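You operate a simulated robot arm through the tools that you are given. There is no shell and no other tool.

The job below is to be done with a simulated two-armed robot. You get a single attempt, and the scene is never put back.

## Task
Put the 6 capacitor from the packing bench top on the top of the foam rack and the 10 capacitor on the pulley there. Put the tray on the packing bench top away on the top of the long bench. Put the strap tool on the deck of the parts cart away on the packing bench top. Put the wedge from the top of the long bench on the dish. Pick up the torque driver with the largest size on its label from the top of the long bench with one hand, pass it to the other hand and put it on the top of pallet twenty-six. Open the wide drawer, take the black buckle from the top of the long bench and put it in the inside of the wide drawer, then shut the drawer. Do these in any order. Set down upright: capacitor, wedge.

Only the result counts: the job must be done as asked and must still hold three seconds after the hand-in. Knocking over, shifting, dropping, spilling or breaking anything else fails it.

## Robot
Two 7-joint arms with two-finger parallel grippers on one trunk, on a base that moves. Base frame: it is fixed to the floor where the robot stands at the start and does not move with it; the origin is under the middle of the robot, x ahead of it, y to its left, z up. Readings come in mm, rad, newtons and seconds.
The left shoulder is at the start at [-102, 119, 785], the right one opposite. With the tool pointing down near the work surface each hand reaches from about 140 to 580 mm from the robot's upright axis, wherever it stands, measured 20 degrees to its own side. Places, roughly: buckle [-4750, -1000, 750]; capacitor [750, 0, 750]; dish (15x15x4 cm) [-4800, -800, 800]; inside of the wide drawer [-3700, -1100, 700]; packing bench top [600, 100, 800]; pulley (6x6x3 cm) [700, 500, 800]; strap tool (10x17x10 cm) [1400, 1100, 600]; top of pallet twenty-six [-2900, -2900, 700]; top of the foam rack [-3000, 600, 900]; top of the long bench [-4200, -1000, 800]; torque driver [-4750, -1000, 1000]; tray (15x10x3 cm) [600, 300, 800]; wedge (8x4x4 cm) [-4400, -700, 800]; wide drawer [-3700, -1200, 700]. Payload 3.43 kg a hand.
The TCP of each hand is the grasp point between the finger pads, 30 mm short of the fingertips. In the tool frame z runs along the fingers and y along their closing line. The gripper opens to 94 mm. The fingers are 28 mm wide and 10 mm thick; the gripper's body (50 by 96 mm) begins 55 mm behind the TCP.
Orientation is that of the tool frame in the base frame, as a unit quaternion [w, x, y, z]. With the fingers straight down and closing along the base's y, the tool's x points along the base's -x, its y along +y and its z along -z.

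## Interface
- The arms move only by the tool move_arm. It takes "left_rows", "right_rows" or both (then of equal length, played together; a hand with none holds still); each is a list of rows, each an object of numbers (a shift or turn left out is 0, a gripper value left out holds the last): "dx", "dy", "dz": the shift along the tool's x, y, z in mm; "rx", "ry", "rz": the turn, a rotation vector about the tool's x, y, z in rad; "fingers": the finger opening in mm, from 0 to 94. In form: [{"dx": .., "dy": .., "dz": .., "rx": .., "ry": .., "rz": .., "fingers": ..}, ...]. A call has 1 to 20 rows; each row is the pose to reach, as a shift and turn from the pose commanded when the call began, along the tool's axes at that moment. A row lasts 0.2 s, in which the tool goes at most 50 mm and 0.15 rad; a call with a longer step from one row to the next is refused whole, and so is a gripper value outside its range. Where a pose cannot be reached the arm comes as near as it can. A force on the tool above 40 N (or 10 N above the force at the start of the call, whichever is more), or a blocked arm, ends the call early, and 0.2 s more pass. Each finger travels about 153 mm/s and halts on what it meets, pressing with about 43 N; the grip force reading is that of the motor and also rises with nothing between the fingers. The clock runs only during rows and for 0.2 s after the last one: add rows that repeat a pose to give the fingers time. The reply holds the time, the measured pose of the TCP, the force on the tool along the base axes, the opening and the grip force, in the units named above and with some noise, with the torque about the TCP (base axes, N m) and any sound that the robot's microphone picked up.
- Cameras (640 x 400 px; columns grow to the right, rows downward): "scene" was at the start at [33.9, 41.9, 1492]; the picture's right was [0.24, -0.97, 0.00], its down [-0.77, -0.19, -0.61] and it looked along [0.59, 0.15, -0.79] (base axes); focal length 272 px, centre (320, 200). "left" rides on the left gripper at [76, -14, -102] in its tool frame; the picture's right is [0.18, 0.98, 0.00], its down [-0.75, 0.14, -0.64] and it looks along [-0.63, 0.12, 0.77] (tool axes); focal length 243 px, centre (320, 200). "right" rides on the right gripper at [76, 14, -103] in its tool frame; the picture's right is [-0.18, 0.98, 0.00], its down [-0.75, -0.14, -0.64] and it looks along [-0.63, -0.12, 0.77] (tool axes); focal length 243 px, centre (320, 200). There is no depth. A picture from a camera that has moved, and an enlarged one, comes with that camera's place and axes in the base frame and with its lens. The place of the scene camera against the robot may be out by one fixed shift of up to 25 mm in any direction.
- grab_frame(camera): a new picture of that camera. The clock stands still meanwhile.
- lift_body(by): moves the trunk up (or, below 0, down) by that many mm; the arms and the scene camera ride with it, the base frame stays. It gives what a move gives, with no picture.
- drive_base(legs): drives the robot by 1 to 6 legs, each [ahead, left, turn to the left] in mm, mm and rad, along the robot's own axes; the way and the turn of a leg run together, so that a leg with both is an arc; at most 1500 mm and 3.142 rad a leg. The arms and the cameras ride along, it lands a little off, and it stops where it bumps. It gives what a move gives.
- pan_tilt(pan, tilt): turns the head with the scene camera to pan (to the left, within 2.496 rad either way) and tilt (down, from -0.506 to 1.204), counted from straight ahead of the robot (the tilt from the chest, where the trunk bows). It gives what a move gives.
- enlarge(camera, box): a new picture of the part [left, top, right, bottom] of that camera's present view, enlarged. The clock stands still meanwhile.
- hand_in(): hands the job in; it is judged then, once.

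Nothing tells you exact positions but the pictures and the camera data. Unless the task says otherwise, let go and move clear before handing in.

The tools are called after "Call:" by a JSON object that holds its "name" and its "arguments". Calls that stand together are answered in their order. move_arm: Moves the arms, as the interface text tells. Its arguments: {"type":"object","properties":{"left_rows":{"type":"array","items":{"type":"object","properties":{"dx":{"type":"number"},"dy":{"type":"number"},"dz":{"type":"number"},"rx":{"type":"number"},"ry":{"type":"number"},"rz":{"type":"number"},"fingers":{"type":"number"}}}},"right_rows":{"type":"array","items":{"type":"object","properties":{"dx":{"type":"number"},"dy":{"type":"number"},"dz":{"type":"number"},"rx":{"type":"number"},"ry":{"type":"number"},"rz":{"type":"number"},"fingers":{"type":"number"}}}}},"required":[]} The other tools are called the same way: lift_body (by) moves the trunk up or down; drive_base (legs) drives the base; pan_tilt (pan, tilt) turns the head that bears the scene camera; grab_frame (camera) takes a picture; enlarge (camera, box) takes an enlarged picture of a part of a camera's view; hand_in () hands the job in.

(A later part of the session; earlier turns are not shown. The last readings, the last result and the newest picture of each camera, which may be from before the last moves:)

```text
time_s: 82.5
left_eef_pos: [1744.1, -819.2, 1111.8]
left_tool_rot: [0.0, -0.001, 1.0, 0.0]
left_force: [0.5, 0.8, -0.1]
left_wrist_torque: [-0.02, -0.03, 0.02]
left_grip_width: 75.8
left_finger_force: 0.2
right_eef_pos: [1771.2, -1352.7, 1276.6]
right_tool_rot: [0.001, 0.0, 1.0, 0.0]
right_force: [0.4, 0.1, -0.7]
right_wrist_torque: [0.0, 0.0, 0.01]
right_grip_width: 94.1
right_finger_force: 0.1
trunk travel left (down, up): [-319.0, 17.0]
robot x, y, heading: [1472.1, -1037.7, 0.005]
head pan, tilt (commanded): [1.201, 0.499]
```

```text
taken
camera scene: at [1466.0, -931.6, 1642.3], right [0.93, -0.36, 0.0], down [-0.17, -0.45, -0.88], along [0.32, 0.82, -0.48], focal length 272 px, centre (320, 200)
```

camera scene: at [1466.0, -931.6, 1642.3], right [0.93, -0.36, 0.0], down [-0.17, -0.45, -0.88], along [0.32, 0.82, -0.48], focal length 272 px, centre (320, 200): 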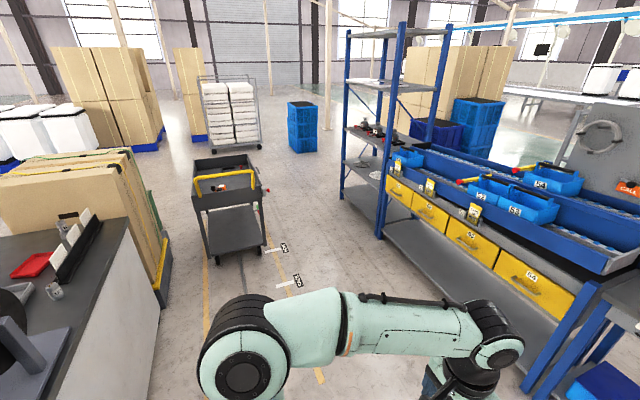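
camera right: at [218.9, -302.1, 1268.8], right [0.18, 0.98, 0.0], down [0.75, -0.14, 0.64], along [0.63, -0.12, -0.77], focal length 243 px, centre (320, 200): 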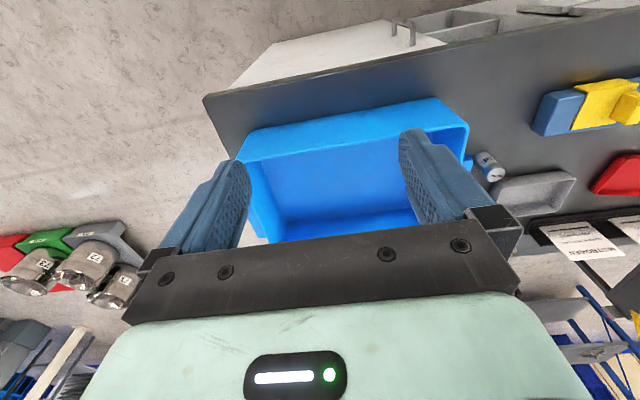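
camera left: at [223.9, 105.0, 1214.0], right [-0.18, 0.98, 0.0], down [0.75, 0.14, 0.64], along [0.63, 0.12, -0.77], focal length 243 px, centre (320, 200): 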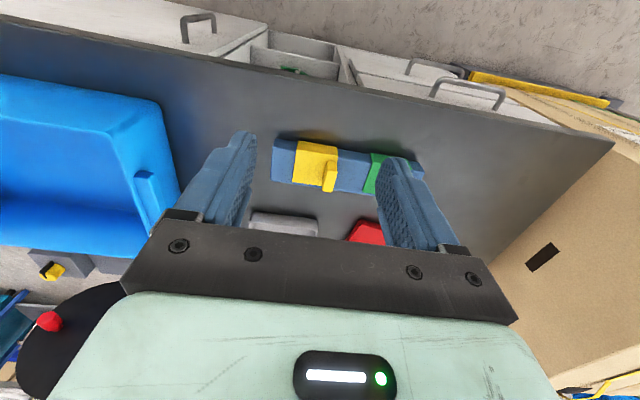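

I can see the parts cart with its yellow handle at the near end and the orange strap tool inside. I'll drive behind the bench and turn to face the cart.

Call:
{"name": "drive_base", "arguments": {"legs": [[0, 1380, 0], [0, 0, 1.571]]}}

Call:
{"name": "pan_tilt", "arguments": {"pan": 0.0, "tilt": 0.8}}

Call:
{"name": "grab_frame", "arguments": {"camera": "scene"}}

```text
time_s: 98.5
left_eef_pos: [1243.9, 589.2, 1112.6]
left_tool_rot: [0.0, 0.715, -0.699, 0.0]
left_force: [-0.1, 0.0, -0.7]
left_wrist_torque: [-0.01, -0.02, 0.0]
left_grip_width: 76.2
left_finger_force: 0.0
right_eef_pos: [1777.5, 625.3, 1276.1]
right_tool_rot: [0.0, 0.715, -0.699, 0.0]
right_force: [-0.9, -0.2, -0.5]
right_wrist_torque: [0.01, 0.02, 0.0]
right_grip_width: 94.2
right_finger_force: 0.1
trunk travel left (down, up): [-319.0, 17.0]
robot x, y, heading: [1470.0, 322.6, 1.594]
head pan, tilt (commanded): [1.201, 0.499]
```

```text
time_s: 99.9
left_eef_pos: [1243.7, 588.8, 1111.7]
left_tool_rot: [0.0, 0.715, -0.699, 0.001]
left_force: [0.0, 0.2, -0.3]
left_wrist_torque: [0.01, -0.01, 0.04]
left_grip_width: 75.9
left_finger_force: 0.0
right_eef_pos: [1777.8, 626.0, 1275.7]
right_tool_rot: [0.0, 0.715, -0.699, -0.001]
right_force: [0.0, -0.4, -0.3]
right_wrist_torque: [0.02, 0.02, 0.0]
right_grip_width: 93.9
right_finger_force: 0.1
trunk travel left (down, up): [-319.0, 17.0]
robot x, y, heading: [1470.2, 319.3, 1.597]
head pan, tilt (commanded): [0.0, 0.799]
```

```text
taken
camera scene: at [1473.6, 382.6, 1616.3], right [1.0, 0.02, 0.0], down [0.02, -0.72, -0.7], along [-0.02, 0.7, -0.72], focal length 272 px, centre (320, 200)
```

scene: 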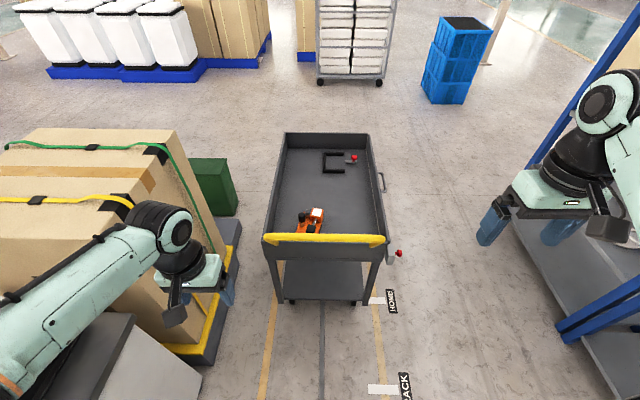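

Call:
{"name": "enlarge", "arguments": {"camera": "scene", "box": [240, 120, 420, 320]}}

Call:
{"name": "enlarge", "arguments": {"camera": "scene", "box": [280, 190, 340, 250]}}

```text
2.00 times, centred on (330, 220) of scene
camera zoom: at [1473.6, 382.6, 1616.3], right [1.0, 0.02, 0.0], down [0.02, -0.72, -0.7], along [-0.02, 0.7, -0.72], focal length 545 px, centre (300, 160)
```

zoom: 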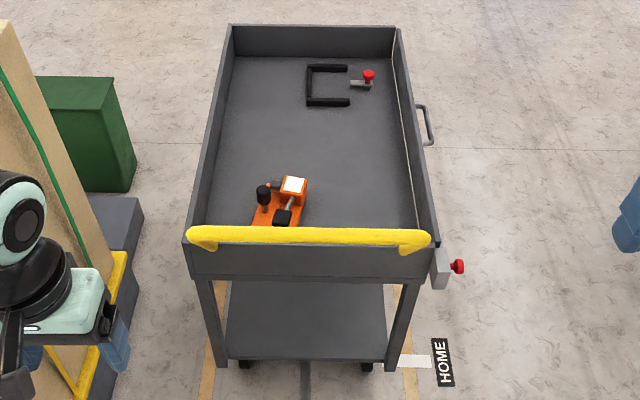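

```text
6.67 times, centred on (310, 220) of scene
camera zoom: at [1473.6, 382.6, 1616.3], right [1.0, 0.02, 0.0], down [0.02, -0.72, -0.7], along [-0.02, 0.7, -0.72], focal length 1817 px, centre (387, 67)
```

zoom: 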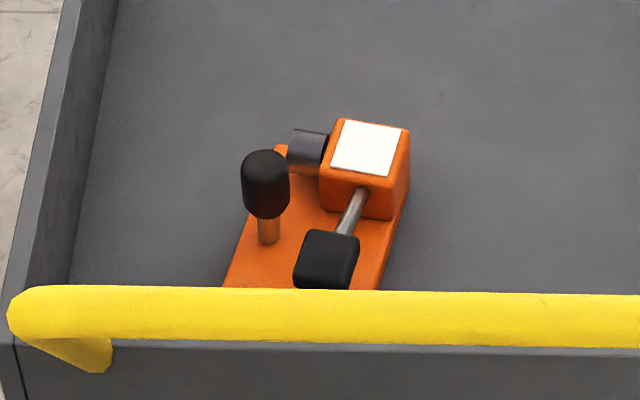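

The tool is a strap tensioner: an orange base with a box, a black knob on a post and a lever. I'll shift right and forward so the left hand can work over the cart end without coming near the carton.

Call:
{"name": "drive_base", "arguments": {"legs": [[0, 0, -0.024], [0, -130, 0], [330, 0, 0]]}}

Call:
{"name": "grab_frame", "arguments": {"camera": "scene"}}

Call:
{"name": "grab_frame", "arguments": {"camera": "left"}}

```text
time_s: 103.8
left_eef_pos: [1382.6, 925.3, 1111.0]
left_tool_rot: [0.0, -0.706, 0.708, 0.0]
left_force: [-0.9, -1.0, -0.2]
left_wrist_torque: [0.01, 0.02, -0.04]
left_grip_width: 76.2
left_finger_force: 0.0
right_eef_pos: [1916.2, 952.1, 1276.3]
right_tool_rot: [0.001, -0.707, 0.707, 0.0]
right_force: [0.1, -0.7, 0.3]
right_wrist_torque: [-0.01, -0.02, -0.04]
right_grip_width: 93.8
right_finger_force: 0.1
trunk travel left (down, up): [-319.0, 17.0]
robot x, y, heading: [1600.8, 653.2, 1.571]
head pan, tilt (commanded): [0.0, 0.799]
```

```text
taken
camera scene: at [1605.4, 714.2, 1616.2], right [1.0, 0.0, 0.0], down [0.0, -0.72, -0.7], along [0.0, 0.7, -0.72], focal length 272 px, centre (320, 200)
```

scene: 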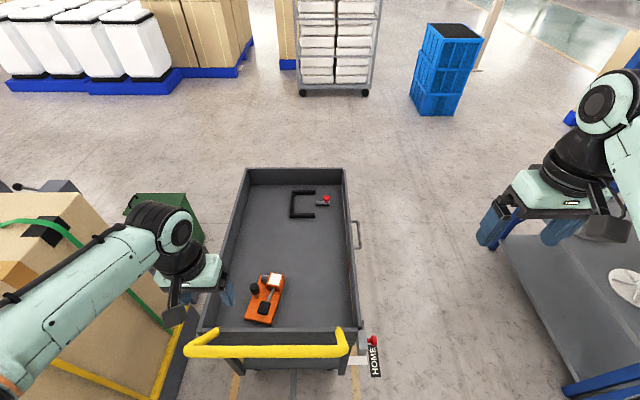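

```text
taken
camera left: at [1397.2, 849.1, 1213.6], right [-0.98, -0.18, 0.0], down [-0.14, 0.75, 0.64], along [-0.12, 0.63, -0.77], focal length 243 px, centre (320, 200)
```

left: 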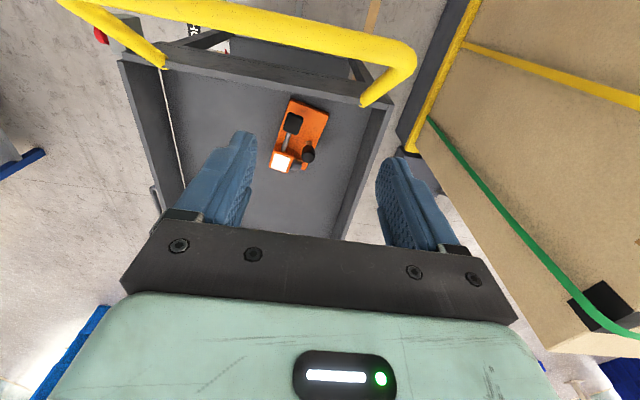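

Call:
{"name": "move_arm", "arguments": {"left_rows": [{"dx": -35, "dy": -6, "dz": 20}, {"dx": -75, "dy": -12, "dz": 45}, {"dx": -115, "dy": -18, "dz": 75}, {"dx": -150, "dy": -25, "dz": 108}, {"dx": -180, "dy": -32, "dz": 145}, {"dx": -200, "dy": -37, "dz": 182}, {"dx": -205, "dy": -37, "dz": 211}]}}

Call:
{"name": "grab_frame", "arguments": {"camera": "left"}}

Call:
{"name": "enlarge", "arguments": {"camera": "left", "box": [240, 40, 440, 240]}}

```text
refused: row 3 steps farther than a row can; nothing moved
```

```text
taken
camera left: at [1397.2, 849.1, 1213.6], right [-0.98, -0.18, 0.0], down [-0.14, 0.75, 0.64], along [-0.12, 0.63, -0.77], focal length 243 px, centre (320, 200)
```

left: 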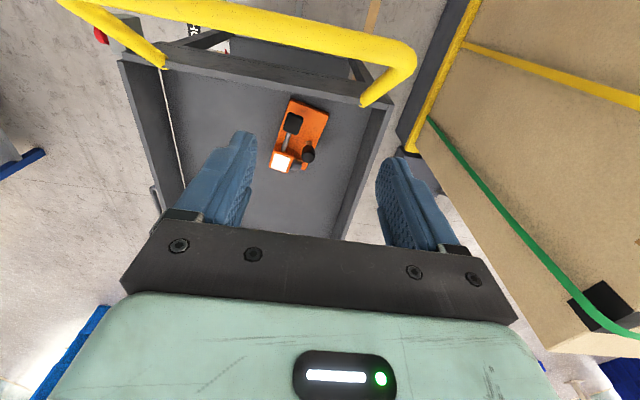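

```text
2.00 times, centred on (340, 140) of left
camera zoom: at [1397.2, 849.1, 1213.6], right [-0.98, -0.18, 0.0], down [-0.14, 0.75, 0.64], along [-0.12, 0.63, -0.77], focal length 485 px, centre (280, 320)
```

zoom: 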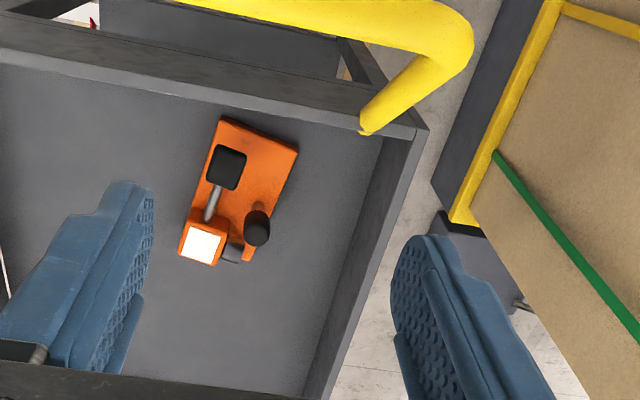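

Call:
{"name": "move_arm", "arguments": {"left_rows": [{"dx": -30, "dy": -6, "dz": 15}, {"dx": -60, "dy": -12, "dz": 35}, {"dx": -90, "dy": -18, "dz": 58}, {"dx": -120, "dy": -24, "dz": 82}, {"dx": -145, "dy": -28, "dz": 110}, {"dx": -170, "dy": -32, "dz": 140}, {"dx": -190, "dy": -35, "dz": 172}, {"dx": -205, "dy": -37, "dz": 205}, {"dx": -205, "dy": -37, "dz": 211}]}}

Call:
{"name": "grab_frame", "arguments": {"camera": "left"}}

Call:
{"name": "grab_frame", "arguments": {"camera": "scene"}}

```text
time_s: 105.8
left_eef_pos: [1419.8, 1131.8, 900.9]
left_tool_rot: [0.001, -0.706, 0.708, 0.0]
left_force: [0.4, -0.5, 0.2]
left_wrist_torque: [-0.01, -0.02, 0.01]
left_grip_width: 76.1
left_finger_force: 0.1
right_eef_pos: [1915.1, 949.3, 1276.0]
right_tool_rot: [0.001, -0.706, 0.708, 0.002]
right_force: [0.5, 0.1, 0.6]
right_wrist_torque: [0.03, 0.01, -0.02]
right_grip_width: 94.0
right_finger_force: 0.0
trunk travel left (down, up): [-319.0, 17.0]
robot x, y, heading: [1598.5, 659.6, 1.572]
head pan, tilt (commanded): [0.0, 0.799]
```

```text
taken
camera left: at [1434.9, 1053.9, 1002.9], right [-0.98, -0.18, 0.0], down [-0.14, 0.75, 0.64], along [-0.12, 0.63, -0.77], focal length 243 px, centre (320, 200)
```

left: 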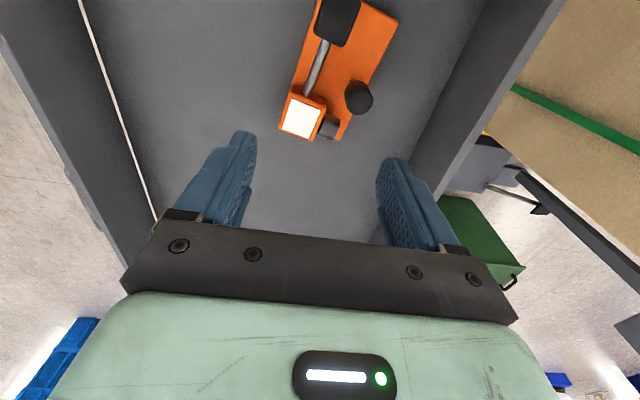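

```text
taken
camera scene: at [1605.4, 714.1, 1616.3], right [1.0, 0.0, 0.0], down [0.0, -0.72, -0.7], along [0.0, 0.7, -0.72], focal length 272 px, centre (320, 200)
```

scene: 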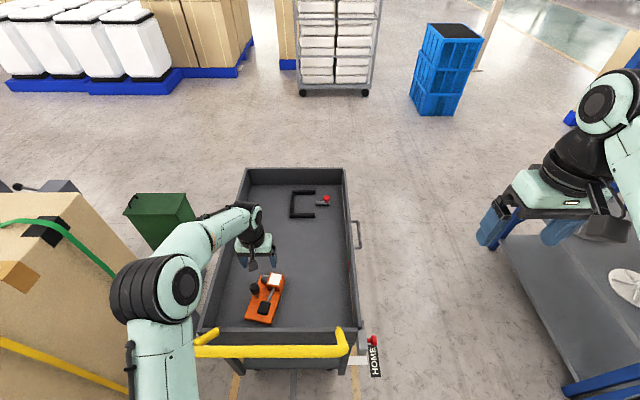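

Call:
{"name": "enlarge", "arguments": {"camera": "left", "box": [250, 0, 430, 160]}}

Call:
{"name": "enlarge", "arguments": {"camera": "scene", "box": [220, 240, 320, 340]}}

```text
2.50 times, centred on (340, 80) of left
camera zoom: at [1434.9, 1053.9, 1002.9], right [-0.98, -0.18, 0.0], down [-0.14, 0.75, 0.64], along [-0.12, 0.63, -0.77], focal length 606 px, centre (270, 500)
```

zoom: 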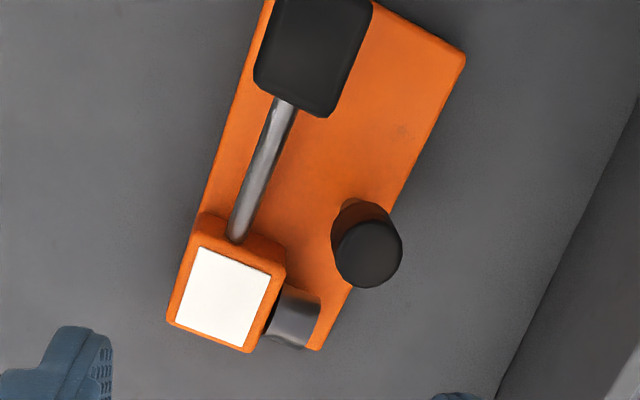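

```text
4.00 times, centred on (270, 290) of scene
camera zoom: at [1605.4, 714.1, 1616.3], right [1.0, 0.0, 0.0], down [0.0, -0.72, -0.7], along [0.0, 0.7, -0.72], focal length 1090 px, centre (520, -160)
```

zoom: 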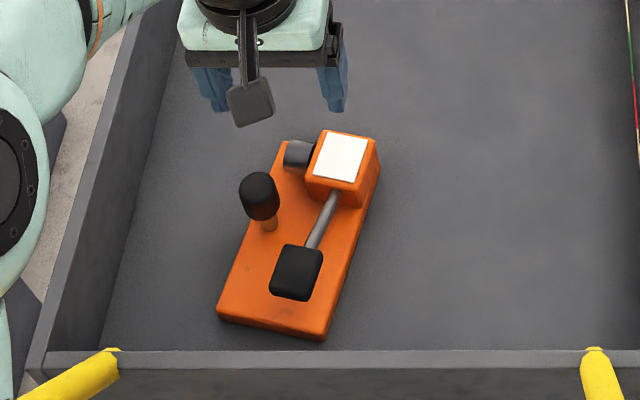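

I'll grip the tool by its black knob, whose top is near (1372,1137,713). The fingers will close across the plate's width and the hand is yawed 0.225 rad to match it.

Call:
{"name": "move_arm", "arguments": {"left_rows": [{"dx": -2, "dy": 16, "dz": 30, "rz": 0.1, "fingers": 54}, {"dx": -4, "dy": 32, "dz": 60, "rz": 0.2}, {"dx": -6, "dy": 48, "dz": 90, "rz": 0.225}, {"dx": -6, "dy": 48, "dz": 121, "rz": 0.225}, {"dx": -6, "dy": 48, "dz": 121, "rz": 0.225}]}}

Call:
{"name": "grab_frame", "arguments": {"camera": "left"}}

Call:
{"name": "enlarge", "arguments": {"camera": "left", "box": [220, 40, 420, 220]}}

```text
time_s: 107.0
left_eef_pos: [1370.1, 1136.5, 779.9]
left_tool_rot: [0.0, -0.622, 0.783, 0.0]
left_force: [-0.4, -0.7, 0.6]
left_wrist_torque: [0.0, 0.01, 0.01]
left_grip_width: 53.7
left_finger_force: 0.0
right_eef_pos: [1915.6, 950.6, 1275.4]
right_tool_rot: [0.001, -0.707, 0.708, 0.001]
right_force: [-0.6, 0.8, 0.1]
right_wrist_torque: [0.02, -0.02, -0.02]
right_grip_width: 93.9
right_finger_force: 0.0
trunk travel left (down, up): [-319.0, 17.0]
robot x, y, heading: [1604.4, 659.3, 1.569]
head pan, tilt (commanded): [0.0, 0.799]
```

```text
taken
camera left: at [1368.9, 1059.4, 881.5], right [-1.0, 0.04, 0.0], down [0.03, 0.77, 0.64], along [0.03, 0.64, -0.77], focal length 243 px, centre (320, 200)
```

left: 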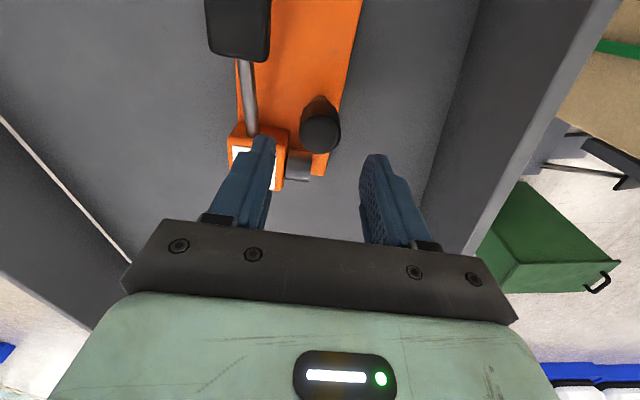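

```text
2.22 times, centred on (320, 130) of left
camera zoom: at [1368.9, 1059.4, 881.5], right [-1.0, 0.04, 0.0], down [0.03, 0.77, 0.64], along [0.03, 0.64, -0.77], focal length 539 px, centre (320, 356)
```

zoom: 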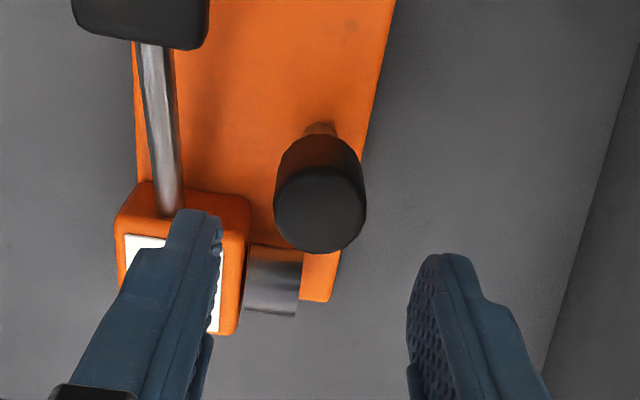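

Call:
{"name": "move_arm", "arguments": {"left_rows": [{"dx": 4, "dz": 20, "fingers": 48}, {"dx": 4, "dz": 45}, {"dx": 4, "dz": 70}, {"dx": 4, "dz": 90}, {"dx": 4, "dz": 90}]}}

Call:
{"name": "grab_frame", "arguments": {"camera": "left"}}

Call:
{"name": "enlarge", "arguments": {"camera": "scene", "box": [220, 230, 340, 350]}}

```text
time_s: 108.2
left_eef_pos: [1370.0, 1132.2, 688.5]
left_tool_rot: [0.001, -0.621, 0.784, 0.0]
left_force: [-0.2, 0.2, 0.0]
left_wrist_torque: [0.0, -0.03, 0.0]
left_grip_width: 48.1
left_finger_force: 0.1
right_eef_pos: [1916.7, 949.8, 1274.7]
right_tool_rot: [0.001, -0.706, 0.708, 0.0]
right_force: [0.8, 0.7, 0.3]
right_wrist_torque: [0.0, -0.03, -0.04]
right_grip_width: 94.2
right_finger_force: 0.1
trunk travel left (down, up): [-319.0, 17.0]
robot x, y, heading: [1602.0, 653.8, 1.569]
head pan, tilt (commanded): [0.0, 0.799]
```

```text
taken
camera left: at [1367.8, 1054.9, 791.6], right [-1.0, 0.04, 0.0], down [0.03, 0.77, 0.64], along [0.03, 0.64, -0.77], focal length 243 px, centre (320, 200)
```

left: 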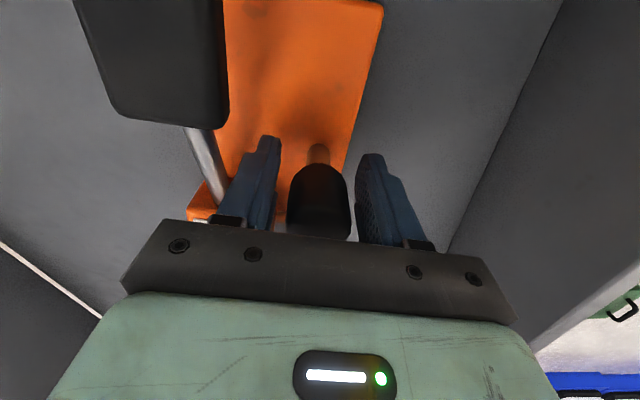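

```text
3.33 times, centred on (280, 290) of scene
camera zoom: at [1605.4, 714.3, 1616.3], right [1.0, 0.0, 0.0], down [0.0, -0.72, -0.7], along [0.0, 0.7, -0.72], focal length 908 px, centre (453, -100)
```

zoom: 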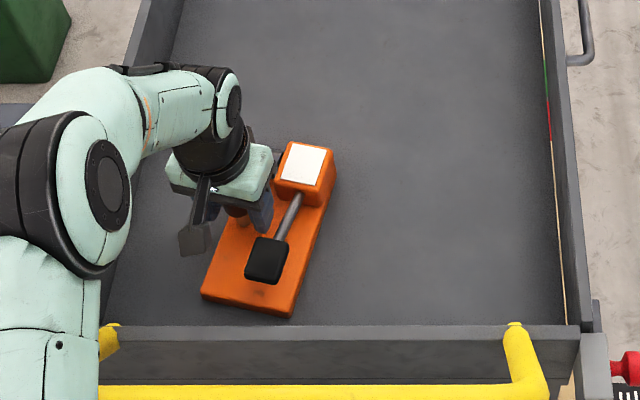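

Knob is between the fingers with clearance on both sides. I'll close on it.

Call:
{"name": "move_arm", "arguments": {"left_rows": [{"fingers": 10}, {"fingers": 10}, {"fingers": 10}]}}

Call:
{"name": "move_arm", "arguments": {"left_rows": [{"dz": -4}, {"dz": -8}, {"dz": -12}, {"dz": -12}]}}

Call:
{"name": "grab_frame", "arguments": {"camera": "left"}}

Call:
{"name": "enlarge", "arguments": {"camera": "scene", "box": [220, 230, 340, 350]}}

```text
time_s: 109.0
left_eef_pos: [1369.2, 1133.3, 688.9]
left_tool_rot: [0.0, -0.622, 0.783, 0.0]
left_force: [-0.4, 0.8, 0.5]
left_wrist_torque: [0.24, -0.01, 0.11]
left_grip_width: 34.6
left_finger_force: 43.4
right_eef_pos: [1915.9, 949.2, 1276.3]
right_tool_rot: [0.001, -0.707, 0.708, 0.0]
right_force: [0.0, 0.2, -0.3]
right_wrist_torque: [-0.01, -0.01, -0.02]
right_grip_width: 94.2
right_finger_force: 0.0
trunk travel left (down, up): [-319.0, 17.0]
robot x, y, heading: [1606.1, 654.1, 1.574]
head pan, tilt (commanded): [0.0, 0.799]
```

```text
time_s: 110.0
left_eef_pos: [1369.3, 1134.7, 700.6]
left_tool_rot: [0.0, -0.622, 0.783, -0.001]
left_force: [-0.1, -0.2, -6.0]
left_wrist_torque: [-0.06, 0.2, -0.02]
left_grip_width: 34.5
left_finger_force: 43.2
right_eef_pos: [1916.5, 949.6, 1275.9]
right_tool_rot: [0.001, -0.706, 0.708, 0.001]
right_force: [0.2, -0.1, 0.9]
right_wrist_torque: [-0.03, 0.02, 0.01]
right_grip_width: 93.9
right_finger_force: 0.1
trunk travel left (down, up): [-319.0, 17.0]
robot x, y, heading: [1599.9, 656.9, 1.569]
head pan, tilt (commanded): [0.0, 0.799]
```

```text
taken
camera left: at [1368.1, 1055.3, 803.5], right [-1.0, 0.04, 0.0], down [0.03, 0.77, 0.64], along [0.03, 0.64, -0.77], focal length 243 px, centre (320, 200)
```

left: 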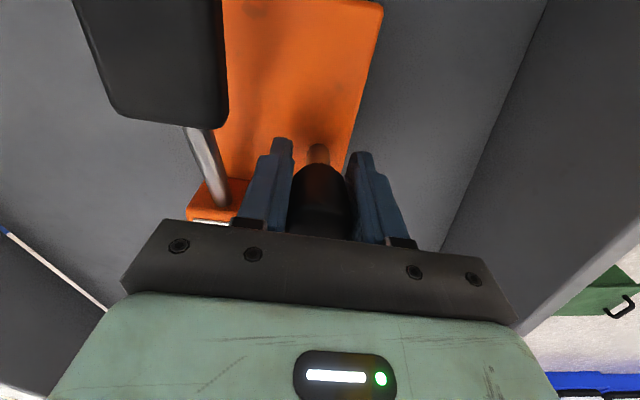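

```text
3.33 times, centred on (280, 290) of scene
camera zoom: at [1605.1, 714.9, 1616.3], right [1.0, 0.0, 0.0], down [0.0, -0.72, -0.7], along [0.0, 0.7, -0.72], focal length 908 px, centre (453, -100)
```

zoom: 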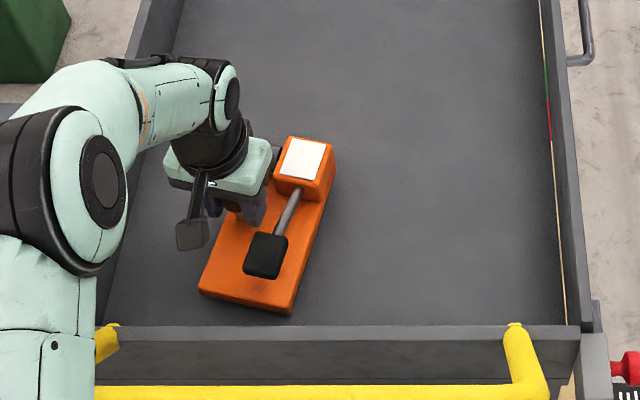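

The tool is held firmly and weighs about 0.6 kg. I'll lift it clear of the cart's rim and handle, then draw it in.

Call:
{"name": "move_arm", "arguments": {"left_rows": [{"dz": -40}, {"dz": -85}, {"dz": -130}, {"dz": -170}, {"dx": 35, "dy": -14, "dz": -190}, {"dx": 75, "dy": -30, "dz": -210}, {"dx": 115, "dy": -48, "dz": -230}, {"dx": 150, "dy": -62, "dz": -260}, {"dx": 168, "dy": -70, "dz": -300}]}}

Call:
{"name": "grab_frame", "arguments": {"camera": "scene"}}

Call:
{"name": "grab_frame", "arguments": {"camera": "left"}}

```text
time_s: 112.0
left_eef_pos: [1400.4, 950.3, 1000.5]
left_tool_rot: [-0.002, -0.622, 0.783, -0.002]
left_force: [-0.6, -0.1, -5.2]
left_wrist_torque: [-0.07, 0.21, -0.01]
left_grip_width: 31.5
left_finger_force: 43.2
right_eef_pos: [1917.2, 949.2, 1276.8]
right_tool_rot: [0.002, -0.707, 0.708, 0.001]
right_force: [0.9, -0.4, 0.1]
right_wrist_torque: [0.03, 0.02, -0.03]
right_grip_width: 94.3
right_finger_force: 0.0
trunk travel left (down, up): [-319.0, 17.0]
robot x, y, heading: [1600.0, 657.8, 1.568]
head pan, tilt (commanded): [0.0, 0.799]
```

```text
taken
camera scene: at [1605.5, 712.7, 1616.2], right [1.0, 0.0, 0.0], down [0.0, -0.72, -0.7], along [0.0, 0.7, -0.72], focal length 272 px, centre (320, 200)
```

scene: 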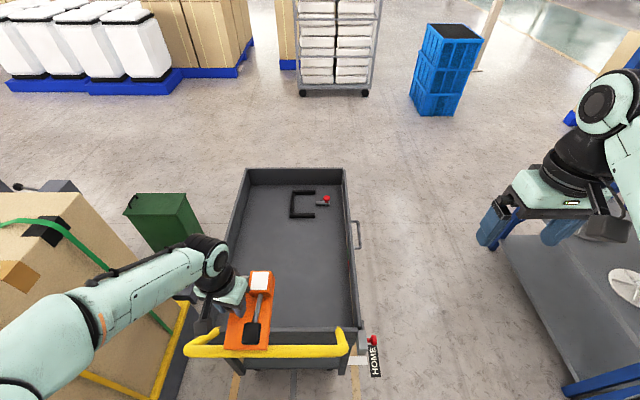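

```text
taken
camera left: at [1398.4, 872.3, 1103.3], right [-1.0, 0.04, 0.0], down [0.03, 0.77, 0.64], along [0.03, 0.64, -0.77], focal length 243 px, centre (320, 200)
```

left: 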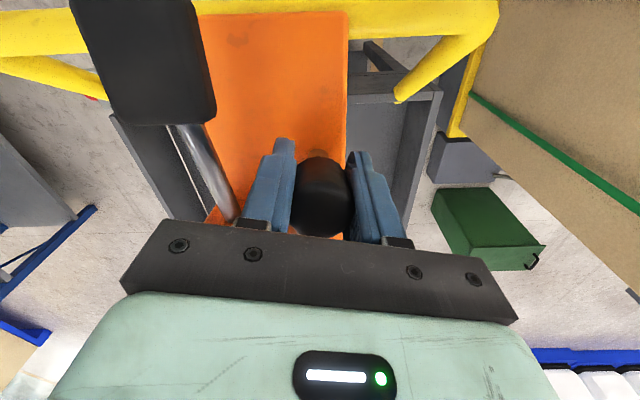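

The tool has swung a little about the knob but is secure. I'll back away, turn and retrace my way around the bench to its front.

Call:
{"name": "drive_base", "arguments": {"legs": [[-350, 0, 0], [0, 0, -1.571]]}}

Call:
{"name": "grab_frame", "arguments": {"camera": "left"}}

```text
time_s: 118.1
left_eef_pos: [1899.2, 505.5, 1000.7]
left_tool_rot: [0.0, 0.113, 0.994, 0.0]
left_force: [-0.1, -0.4, -5.9]
left_wrist_torque: [0.23, 0.11, -0.01]
left_grip_width: 31.8
left_finger_force: 43.1
right_eef_pos: [1897.8, -11.4, 1276.6]
right_tool_rot: [0.001, 0.001, 1.0, -0.001]
right_force: [0.0, 0.4, 0.3]
right_wrist_torque: [0.0, 0.01, -0.01]
right_grip_width: 94.1
right_finger_force: 0.0
trunk travel left (down, up): [-319.0, 17.0]
robot x, y, heading: [1599.9, 300.3, -0.001]
head pan, tilt (commanded): [0.0, 0.799]
```

```text
taken
camera left: at [1823.3, 507.1, 1103.3], right [0.04, 1.0, 0.0], down [0.77, -0.03, 0.64], along [0.64, -0.03, -0.77], focal length 243 px, centre (320, 200)
```

left: 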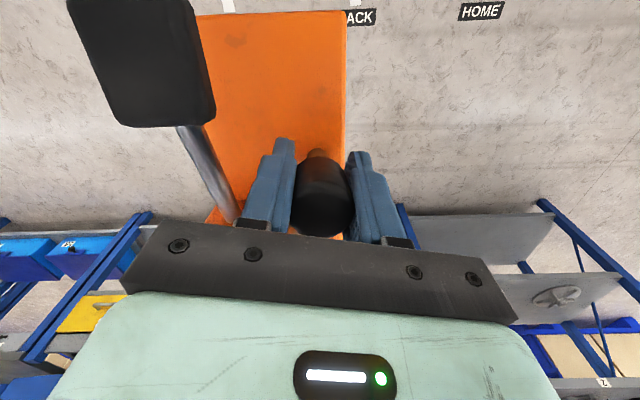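

Call:
{"name": "drive_base", "arguments": {"legs": [[0, -1340, 0], [-1450, 0, 0], [-250, 0, 0]]}}

Call:
{"name": "pan_tilt", "arguments": {"pan": 0.9, "tilt": 0.7}}

Call:
{"name": "grab_frame", "arguments": {"camera": "scene"}}

```text
time_s: 138.1
left_eef_pos: [208.7, -814.1, 1000.7]
left_tool_rot: [0.0, 0.111, 0.994, 0.0]
left_force: [0.6, -0.1, -6.0]
left_wrist_torque: [0.23, 0.09, 0.04]
left_grip_width: 31.4
left_finger_force: 43.1
right_eef_pos: [207.4, -1329.5, 1276.1]
right_tool_rot: [0.001, -0.001, 1.0, -0.001]
right_force: [0.0, 0.1, -0.1]
right_wrist_torque: [0.02, 0.03, 0.01]
right_grip_width: 93.8
right_finger_force: 0.0
trunk travel left (down, up): [-319.0, 17.0]
robot x, y, heading: [-92.2, -1019.3, 0.001]
head pan, tilt (commanded): [0.0, 0.799]
```

```text
time_s: 139.3
left_eef_pos: [208.5, -813.4, 1001.4]
left_tool_rot: [0.001, 0.111, 0.994, 0.0]
left_force: [0.1, 0.3, -7.1]
left_wrist_torque: [0.22, 0.09, 0.03]
left_grip_width: 31.3
left_finger_force: 42.7
right_eef_pos: [206.4, -1329.5, 1274.8]
right_tool_rot: [0.001, 0.0, 1.0, 0.001]
right_force: [-0.1, 0.2, -1.3]
right_wrist_torque: [0.01, -0.05, -0.01]
right_grip_width: 94.1
right_finger_force: 0.0
trunk travel left (down, up): [-319.0, 17.0]
robot x, y, heading: [-89.1, -1013.7, 0.003]
head pan, tilt (commanded): [0.901, 0.7]
```

```text
taken
camera scene: at [-77.6, -926.1, 1624.5], right [0.78, -0.62, 0.0], down [-0.4, -0.51, -0.76], along [0.47, 0.6, -0.64], focal length 272 px, centre (320, 200)
```

scene: 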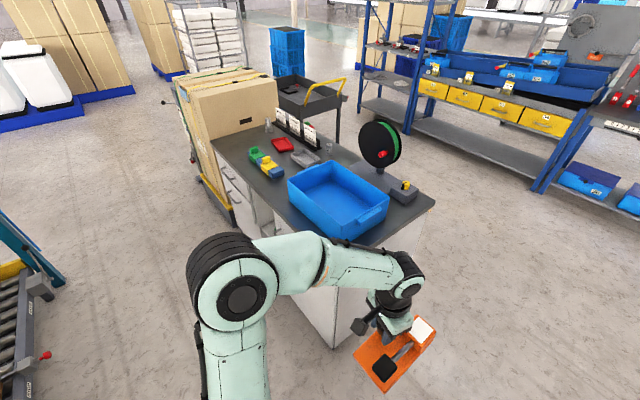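

Call:
{"name": "drive_base", "arguments": {"legs": [[0, 1195, 0], [120, 0, 0]]}}

Call:
{"name": "pan_tilt", "arguments": {"pan": 0.5, "tilt": 1.0}}

Call:
{"name": "grab_frame", "arguments": {"camera": "scene"}}

Call:
{"name": "grab_frame", "arguments": {"camera": "left"}}

```text
time_s: 151.0
left_eef_pos: [329.2, 389.9, 1000.5]
left_tool_rot: [-0.001, 0.115, 0.993, 0.0]
left_force: [0.1, 0.0, -5.1]
left_wrist_torque: [0.22, 0.11, 0.02]
left_grip_width: 31.4
left_finger_force: 43.0
right_eef_pos: [325.4, -126.7, 1275.6]
right_tool_rot: [0.001, 0.003, 1.0, 0.001]
right_force: [0.0, 0.1, 0.2]
right_wrist_torque: [0.01, 0.0, 0.01]
right_grip_width: 94.0
right_finger_force: 0.1
trunk travel left (down, up): [-319.0, 17.0]
robot x, y, heading: [30.2, 193.1, -0.006]
head pan, tilt (commanded): [0.901, 0.7]
```

```text
time_s: 151.8
left_eef_pos: [330.3, 391.0, 999.9]
left_tool_rot: [0.0, 0.115, 0.993, 0.0]
left_force: [-1.2, 0.7, -6.0]
left_wrist_torque: [0.19, 0.1, 0.01]
left_grip_width: 31.5
left_finger_force: 42.2
right_eef_pos: [326.1, -125.6, 1276.4]
right_tool_rot: [0.001, 0.003, 1.0, 0.0]
right_force: [0.4, -0.2, -0.1]
right_wrist_torque: [-0.02, 0.0, -0.03]
right_grip_width: 94.0
right_finger_force: 0.1
trunk travel left (down, up): [-319.0, 17.0]
robot x, y, heading: [33.1, 188.6, -0.004]
head pan, tilt (commanded): [0.499, 1.0]
```

```text
taken
camera scene: at [51.8, 247.0, 1601.2], right [0.48, -0.88, 0.0], down [-0.74, -0.4, -0.54], along [0.48, 0.26, -0.84], focal length 272 px, centre (320, 200)
```

scene: 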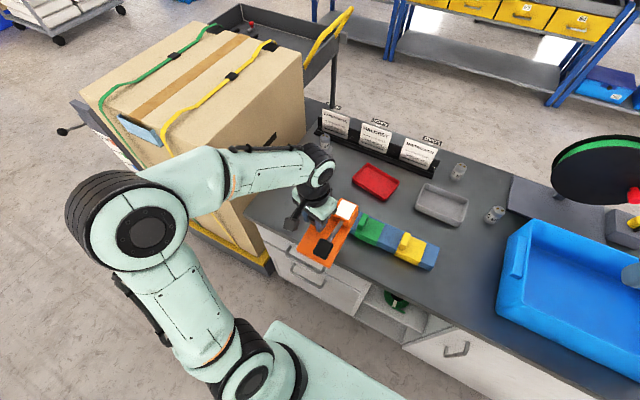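

```text
taken
camera left: at [254.0, 393.0, 1103.2], right [0.05, 1.0, 0.0], down [0.77, -0.03, 0.64], along [0.64, -0.03, -0.77], focal length 243 px, centre (320, 200)
```

left: 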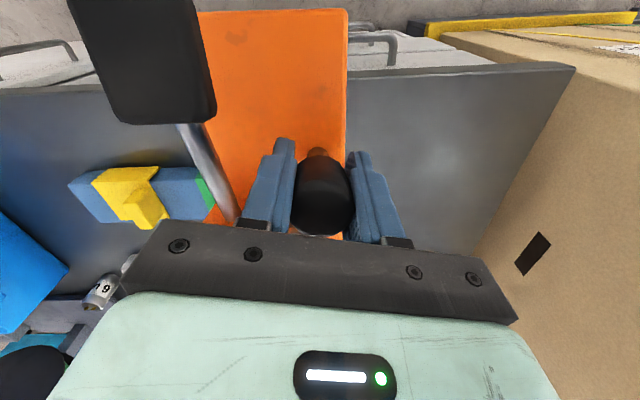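

Call:
{"name": "enlarge", "arguments": {"camera": "scene", "box": [270, 140, 400, 280]}}

Call:
{"name": "enlarge", "arguments": {"camera": "left", "box": [60, 0, 440, 250]}}

Call:
{"name": "grab_frame", "arguments": {"camera": "right"}}

```text
2.86 times, centred on (335, 210) of scene
camera zoom: at [51.8, 247.0, 1601.2], right [0.48, -0.88, 0.0], down [-0.74, -0.4, -0.54], along [0.48, 0.26, -0.84], focal length 779 px, centre (277, 171)
```

zoom: 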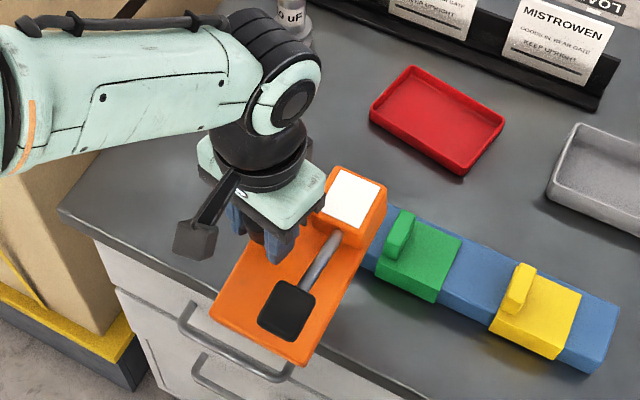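

```text
1.60 times, centred on (250, 125) of left
camera zoom: at [254.0, 393.0, 1103.2], right [0.05, 1.0, 0.0], down [0.77, -0.03, 0.64], along [0.64, -0.03, -0.77], focal length 388 px, centre (432, 320)
```

zoom: 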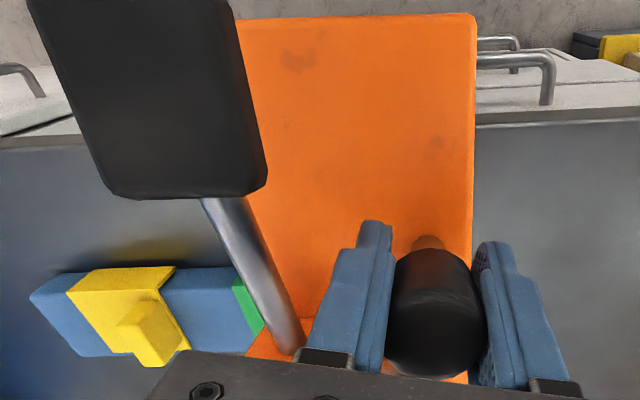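

```text
taken
camera right: at [247.9, -112.4, 1379.5], right [0.19, 0.98, 0.0], down [0.75, -0.15, 0.64], along [0.63, -0.12, -0.77], focal length 243 px, centre (320, 200)
```

right: 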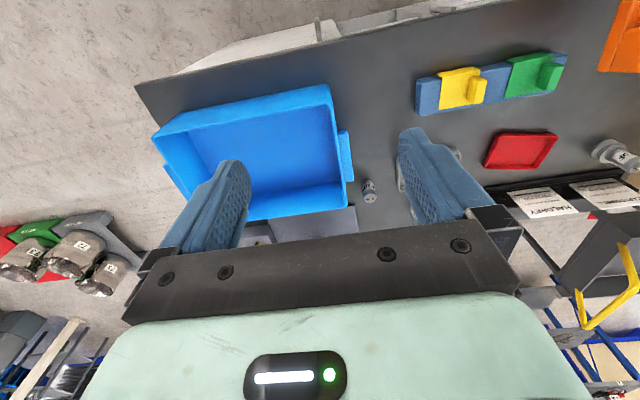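

Call:
{"name": "move_arm", "arguments": {"left_rows": [{"dx": -28, "dy": 40, "rz": -0.06}, {"dx": -57, "dy": 80, "rz": -0.12}, {"dx": -86, "dy": 120, "rz": -0.18}, {"dx": -114.4, "dy": 160.2, "rz": -0.23}, {"dx": -114.4, "dy": 160.2, "dz": 35, "rz": -0.23}, {"dx": -114.4, "dy": 160.2, "dz": 60, "rz": -0.23}, {"dx": -114.4, "dy": 160.2, "dz": 60, "rz": -0.23}]}}

Call:
{"name": "grab_frame", "arguments": {"camera": "scene"}}

Call:
{"name": "grab_frame", "arguments": {"camera": "left"}}

```text
time_s: 153.4
left_eef_pos: [477.2, 520.3, 940.7]
left_tool_rot: [0.0, 0.0, 1.0, 0.0]
left_force: [0.6, 0.1, -5.2]
left_wrist_torque: [0.18, 0.1, 0.01]
left_grip_width: 31.6
left_finger_force: 42.6
right_eef_pos: [325.4, -125.9, 1275.9]
right_tool_rot: [0.001, 0.002, 1.0, 0.0]
right_force: [0.4, -0.4, 0.4]
right_wrist_torque: [-0.01, 0.0, 0.01]
right_grip_width: 94.0
right_finger_force: 0.1
trunk travel left (down, up): [-319.0, 17.0]
robot x, y, heading: [30.0, 191.0, -0.002]
head pan, tilt (commanded): [0.499, 1.0]
```

```text
taken
camera scene: at [52.2, 246.9, 1601.2], right [0.47, -0.88, 0.0], down [-0.74, -0.4, -0.54], along [0.48, 0.26, -0.84], focal length 272 px, centre (320, 200)
```

scene: 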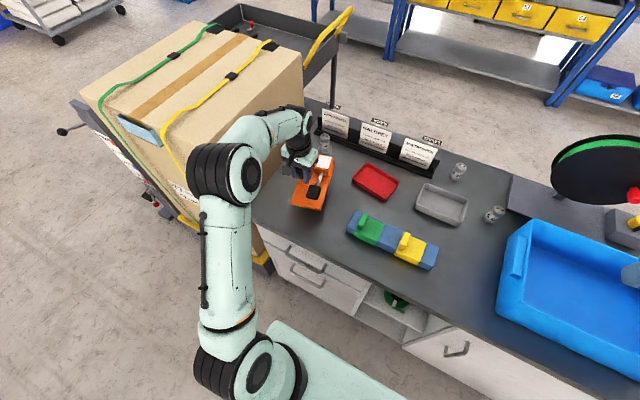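

```text
taken
camera left: at [403.3, 504.9, 1042.8], right [-0.18, 0.98, 0.0], down [0.75, 0.14, 0.64], along [0.63, 0.12, -0.77], focal length 243 px, centre (320, 200)
```

left: 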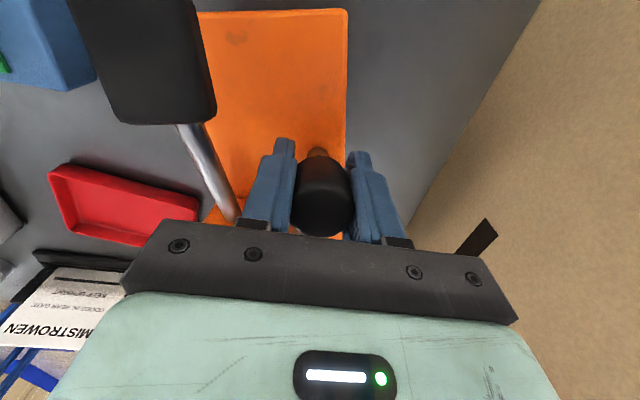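

Call:
{"name": "move_arm", "arguments": {"left_rows": [{"dz": 15}, {"dz": 28}, {"dz": 36}, {"dz": 36}]}}

Call:
{"name": "move_arm", "arguments": {"left_rows": [{"dz": 3}, {"dz": 6}, {"dz": 6}]}}

Call:
{"name": "enlarge", "arguments": {"camera": "scene", "box": [250, 120, 400, 240]}}

```text
time_s: 154.4
left_eef_pos: [479.3, 521.1, 906.7]
left_tool_rot: [0.001, 0.0, 1.0, 0.001]
left_force: [2.2, -0.9, 11.2]
left_wrist_torque: [0.19, 1.16, 0.05]
left_grip_width: 31.7
left_finger_force: 43.0
right_eef_pos: [325.6, -127.1, 1276.0]
right_tool_rot: [0.002, 0.002, 1.0, 0.0]
right_force: [0.0, -0.2, -0.4]
right_wrist_torque: [0.01, 0.04, -0.01]
right_grip_width: 93.9
right_finger_force: 0.1
trunk travel left (down, up): [-319.0, 17.0]
robot x, y, heading: [29.2, 188.5, -0.004]
head pan, tilt (commanded): [0.499, 1.0]
```

```text
time_s: 155.2
left_eef_pos: [478.0, 518.9, 899.2]
left_tool_rot: [-0.001, 0.001, 1.0, 0.0]
left_force: [6.2, -3.0, 11.8]
left_wrist_torque: [0.03, 1.0, 0.26]
left_grip_width: 31.4
left_finger_force: 43.6
right_eef_pos: [326.3, -126.0, 1275.5]
right_tool_rot: [0.0, 0.003, 1.0, 0.001]
right_force: [0.3, -0.2, -0.9]
right_wrist_torque: [0.01, 0.04, -0.03]
right_grip_width: 94.2
right_finger_force: 0.0
trunk travel left (down, up): [-319.0, 17.0]
robot x, y, heading: [34.7, 188.8, -0.008]
head pan, tilt (commanded): [0.499, 1.0]
```

```text
3.33 times, centred on (325, 180) of scene
camera zoom: at [52.1, 245.5, 1601.2], right [0.47, -0.88, 0.0], down [-0.74, -0.4, -0.54], along [0.48, 0.26, -0.84], focal length 908 px, centre (303, 267)
```

zoom: 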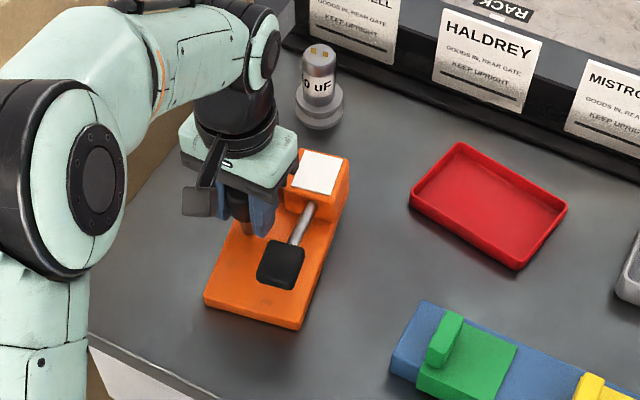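

Call:
{"name": "move_arm", "arguments": {"left_rows": [{"dz": 2}, {"dz": 4}, {"dz": 4}]}}

Call:
{"name": "move_arm", "arguments": {"left_rows": [{"dz": 2}, {"dz": 4}, {"dz": 4}]}}

Call:
{"name": "enlarge", "arguments": {"camera": "scene", "box": [280, 140, 360, 230]}}

```text
time_s: 156.0
left_eef_pos: [478.0, 521.2, 895.4]
left_tool_rot: [-0.002, 0.0, 1.0, 0.001]
left_force: [3.7, -2.5, 11.0]
left_wrist_torque: [0.16, 1.23, 0.19]
left_grip_width: 31.4
left_finger_force: 42.8
right_eef_pos: [325.5, -126.9, 1277.4]
right_tool_rot: [0.001, 0.002, 1.0, 0.0]
right_force: [0.4, 0.3, -0.3]
right_wrist_torque: [0.0, 0.03, 0.04]
right_grip_width: 94.3
right_finger_force: 0.0
trunk travel left (down, up): [-319.0, 17.0]
robot x, y, heading: [28.5, 190.5, -0.007]
head pan, tilt (commanded): [0.499, 1.0]
```

```text
time_s: 156.8
left_eef_pos: [478.1, 519.9, 890.4]
left_tool_rot: [0.0, 0.001, 1.0, 0.001]
left_force: [6.2, -0.4, 10.3]
left_wrist_torque: [-0.02, 0.47, 0.07]
left_grip_width: 31.1
left_finger_force: 42.1
right_eef_pos: [326.0, -125.6, 1276.0]
right_tool_rot: [0.001, 0.003, 1.0, 0.0]
right_force: [0.3, -1.0, 0.1]
right_wrist_torque: [-0.04, 0.01, -0.01]
right_grip_width: 93.9
right_finger_force: 0.0
trunk travel left (down, up): [-319.0, 17.0]
robot x, y, heading: [32.2, 190.1, -0.009]
head pan, tilt (commanded): [0.499, 1.0]
```

```text
4.44 times, centred on (320, 185) of scene
camera zoom: at [51.9, 246.1, 1601.2], right [0.47, -0.88, 0.0], down [-0.74, -0.4, -0.54], along [0.48, 0.26, -0.84], focal length 1211 px, centre (320, 267)
```

zoom: 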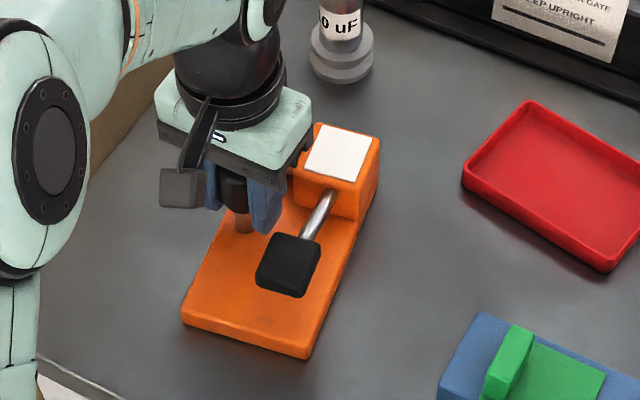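

Call:
{"name": "move_arm", "arguments": {"left_rows": [{"dz": 2}, {"dz": 2}]}}

Call:
{"name": "move_arm", "arguments": {"left_rows": [{"fingers": 50}, {"fingers": 50}, {"fingers": 50}]}}

Call:
{"name": "enlarge", "arguments": {"camera": "scene", "box": [280, 140, 360, 230]}}

Call:
{"name": "grab_frame", "arguments": {"camera": "left"}}

```text
time_s: 157.4
left_eef_pos: [479.2, 520.1, 889.7]
left_tool_rot: [0.001, 0.0, 1.0, 0.001]
left_force: [3.8, 2.1, 25.0]
left_wrist_torque: [-0.12, 0.99, -0.04]
left_grip_width: 31.6
left_finger_force: 43.0
right_eef_pos: [324.9, -127.1, 1276.7]
right_tool_rot: [0.002, 0.003, 1.0, 0.001]
right_force: [-0.1, -0.6, -0.4]
right_wrist_torque: [-0.01, -0.02, 0.03]
right_grip_width: 94.1
right_finger_force: 0.0
trunk travel left (down, up): [-319.0, 17.0]
robot x, y, heading: [31.3, 187.9, -0.012]
head pan, tilt (commanded): [0.499, 1.0]
```

```text
time_s: 158.2
left_eef_pos: [477.8, 520.3, 888.7]
left_tool_rot: [-0.001, 0.0, 1.0, -0.001]
left_force: [0.8, 1.0, 0.3]
left_wrist_torque: [-0.02, 0.01, -0.01]
left_grip_width: 49.9
left_finger_force: 0.1
right_eef_pos: [325.7, -124.7, 1276.1]
right_tool_rot: [0.001, 0.002, 1.0, 0.0]
right_force: [-0.1, -0.4, 0.3]
right_wrist_torque: [0.03, 0.02, 0.03]
right_grip_width: 94.0
right_finger_force: 0.1
trunk travel left (down, up): [-319.0, 17.0]
robot x, y, heading: [31.0, 188.2, -0.011]
head pan, tilt (commanded): [0.499, 1.0]
```

```text
4.44 times, centred on (320, 185) of scene
camera zoom: at [51.8, 246.9, 1601.2], right [0.47, -0.88, 0.0], down [-0.74, -0.4, -0.54], along [0.48, 0.26, -0.84], focal length 1211 px, centre (320, 267)
```

zoom: 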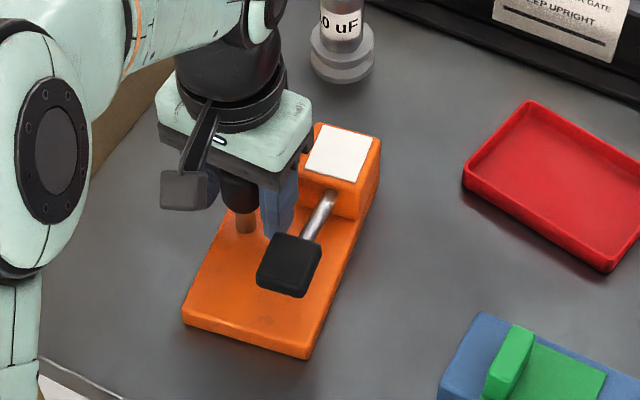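

```text
taken
camera left: at [403.2, 504.9, 990.8], right [-0.18, 0.98, 0.0], down [0.75, 0.14, 0.64], along [0.63, 0.12, -0.77], focal length 243 px, centre (320, 200)
```

left: 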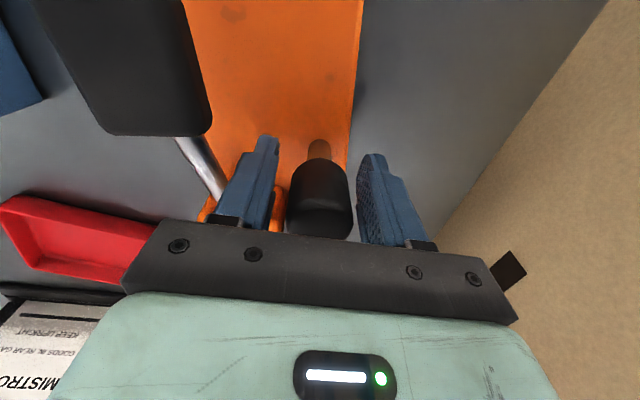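

Released and the tool lies flat. I'll raise the hand straight up and check it.

Call:
{"name": "move_arm", "arguments": {"left_rows": [{"dz": -20}, {"dz": -50}, {"dz": -90}, {"dz": -130}, {"dx": 30, "dy": -30, "dz": -150}]}}

Call:
{"name": "grab_frame", "arguments": {"camera": "scene"}}

Call:
{"name": "grab_frame", "arguments": {"camera": "left"}}

```text
time_s: 159.4
left_eef_pos: [446.5, 488.8, 1040.6]
left_tool_rot: [-0.001, 0.001, 1.0, 0.0]
left_force: [-0.7, 0.7, 0.3]
left_wrist_torque: [0.03, -0.03, -0.01]
left_grip_width: 50.1
left_finger_force: 0.1
right_eef_pos: [325.0, -127.1, 1276.0]
right_tool_rot: [0.002, 0.003, 1.0, 0.0]
right_force: [-0.4, -0.3, -0.3]
right_wrist_torque: [0.04, -0.03, -0.01]
right_grip_width: 94.7
right_finger_force: 0.0
trunk travel left (down, up): [-319.0, 17.0]
robot x, y, heading: [29.7, 188.8, -0.005]
head pan, tilt (commanded): [0.499, 1.0]
```

```text
taken
camera scene: at [50.0, 245.6, 1601.1], right [0.47, -0.88, 0.0], down [-0.74, -0.4, -0.54], along [0.48, 0.26, -0.84], focal length 272 px, centre (320, 200)
```

scene: 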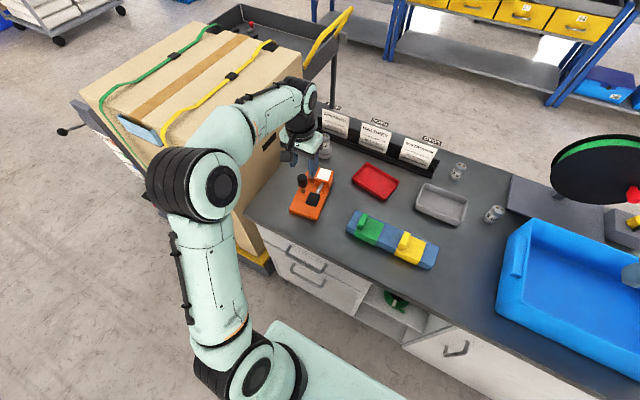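

```text
taken
camera left: at [371.8, 474.4, 1141.9], right [-0.18, 0.98, 0.0], down [0.75, 0.14, 0.64], along [0.63, 0.12, -0.77], focal length 243 px, centre (320, 200)
```

left: 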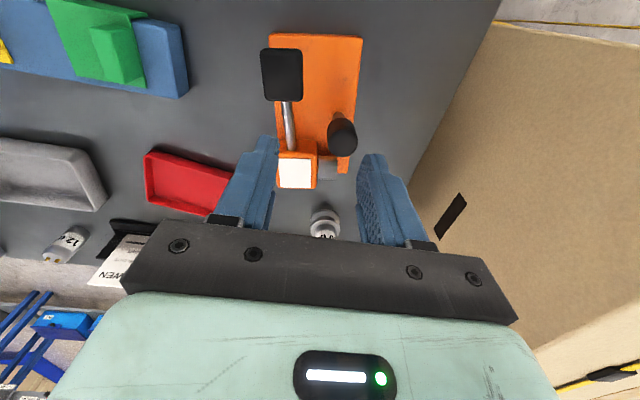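

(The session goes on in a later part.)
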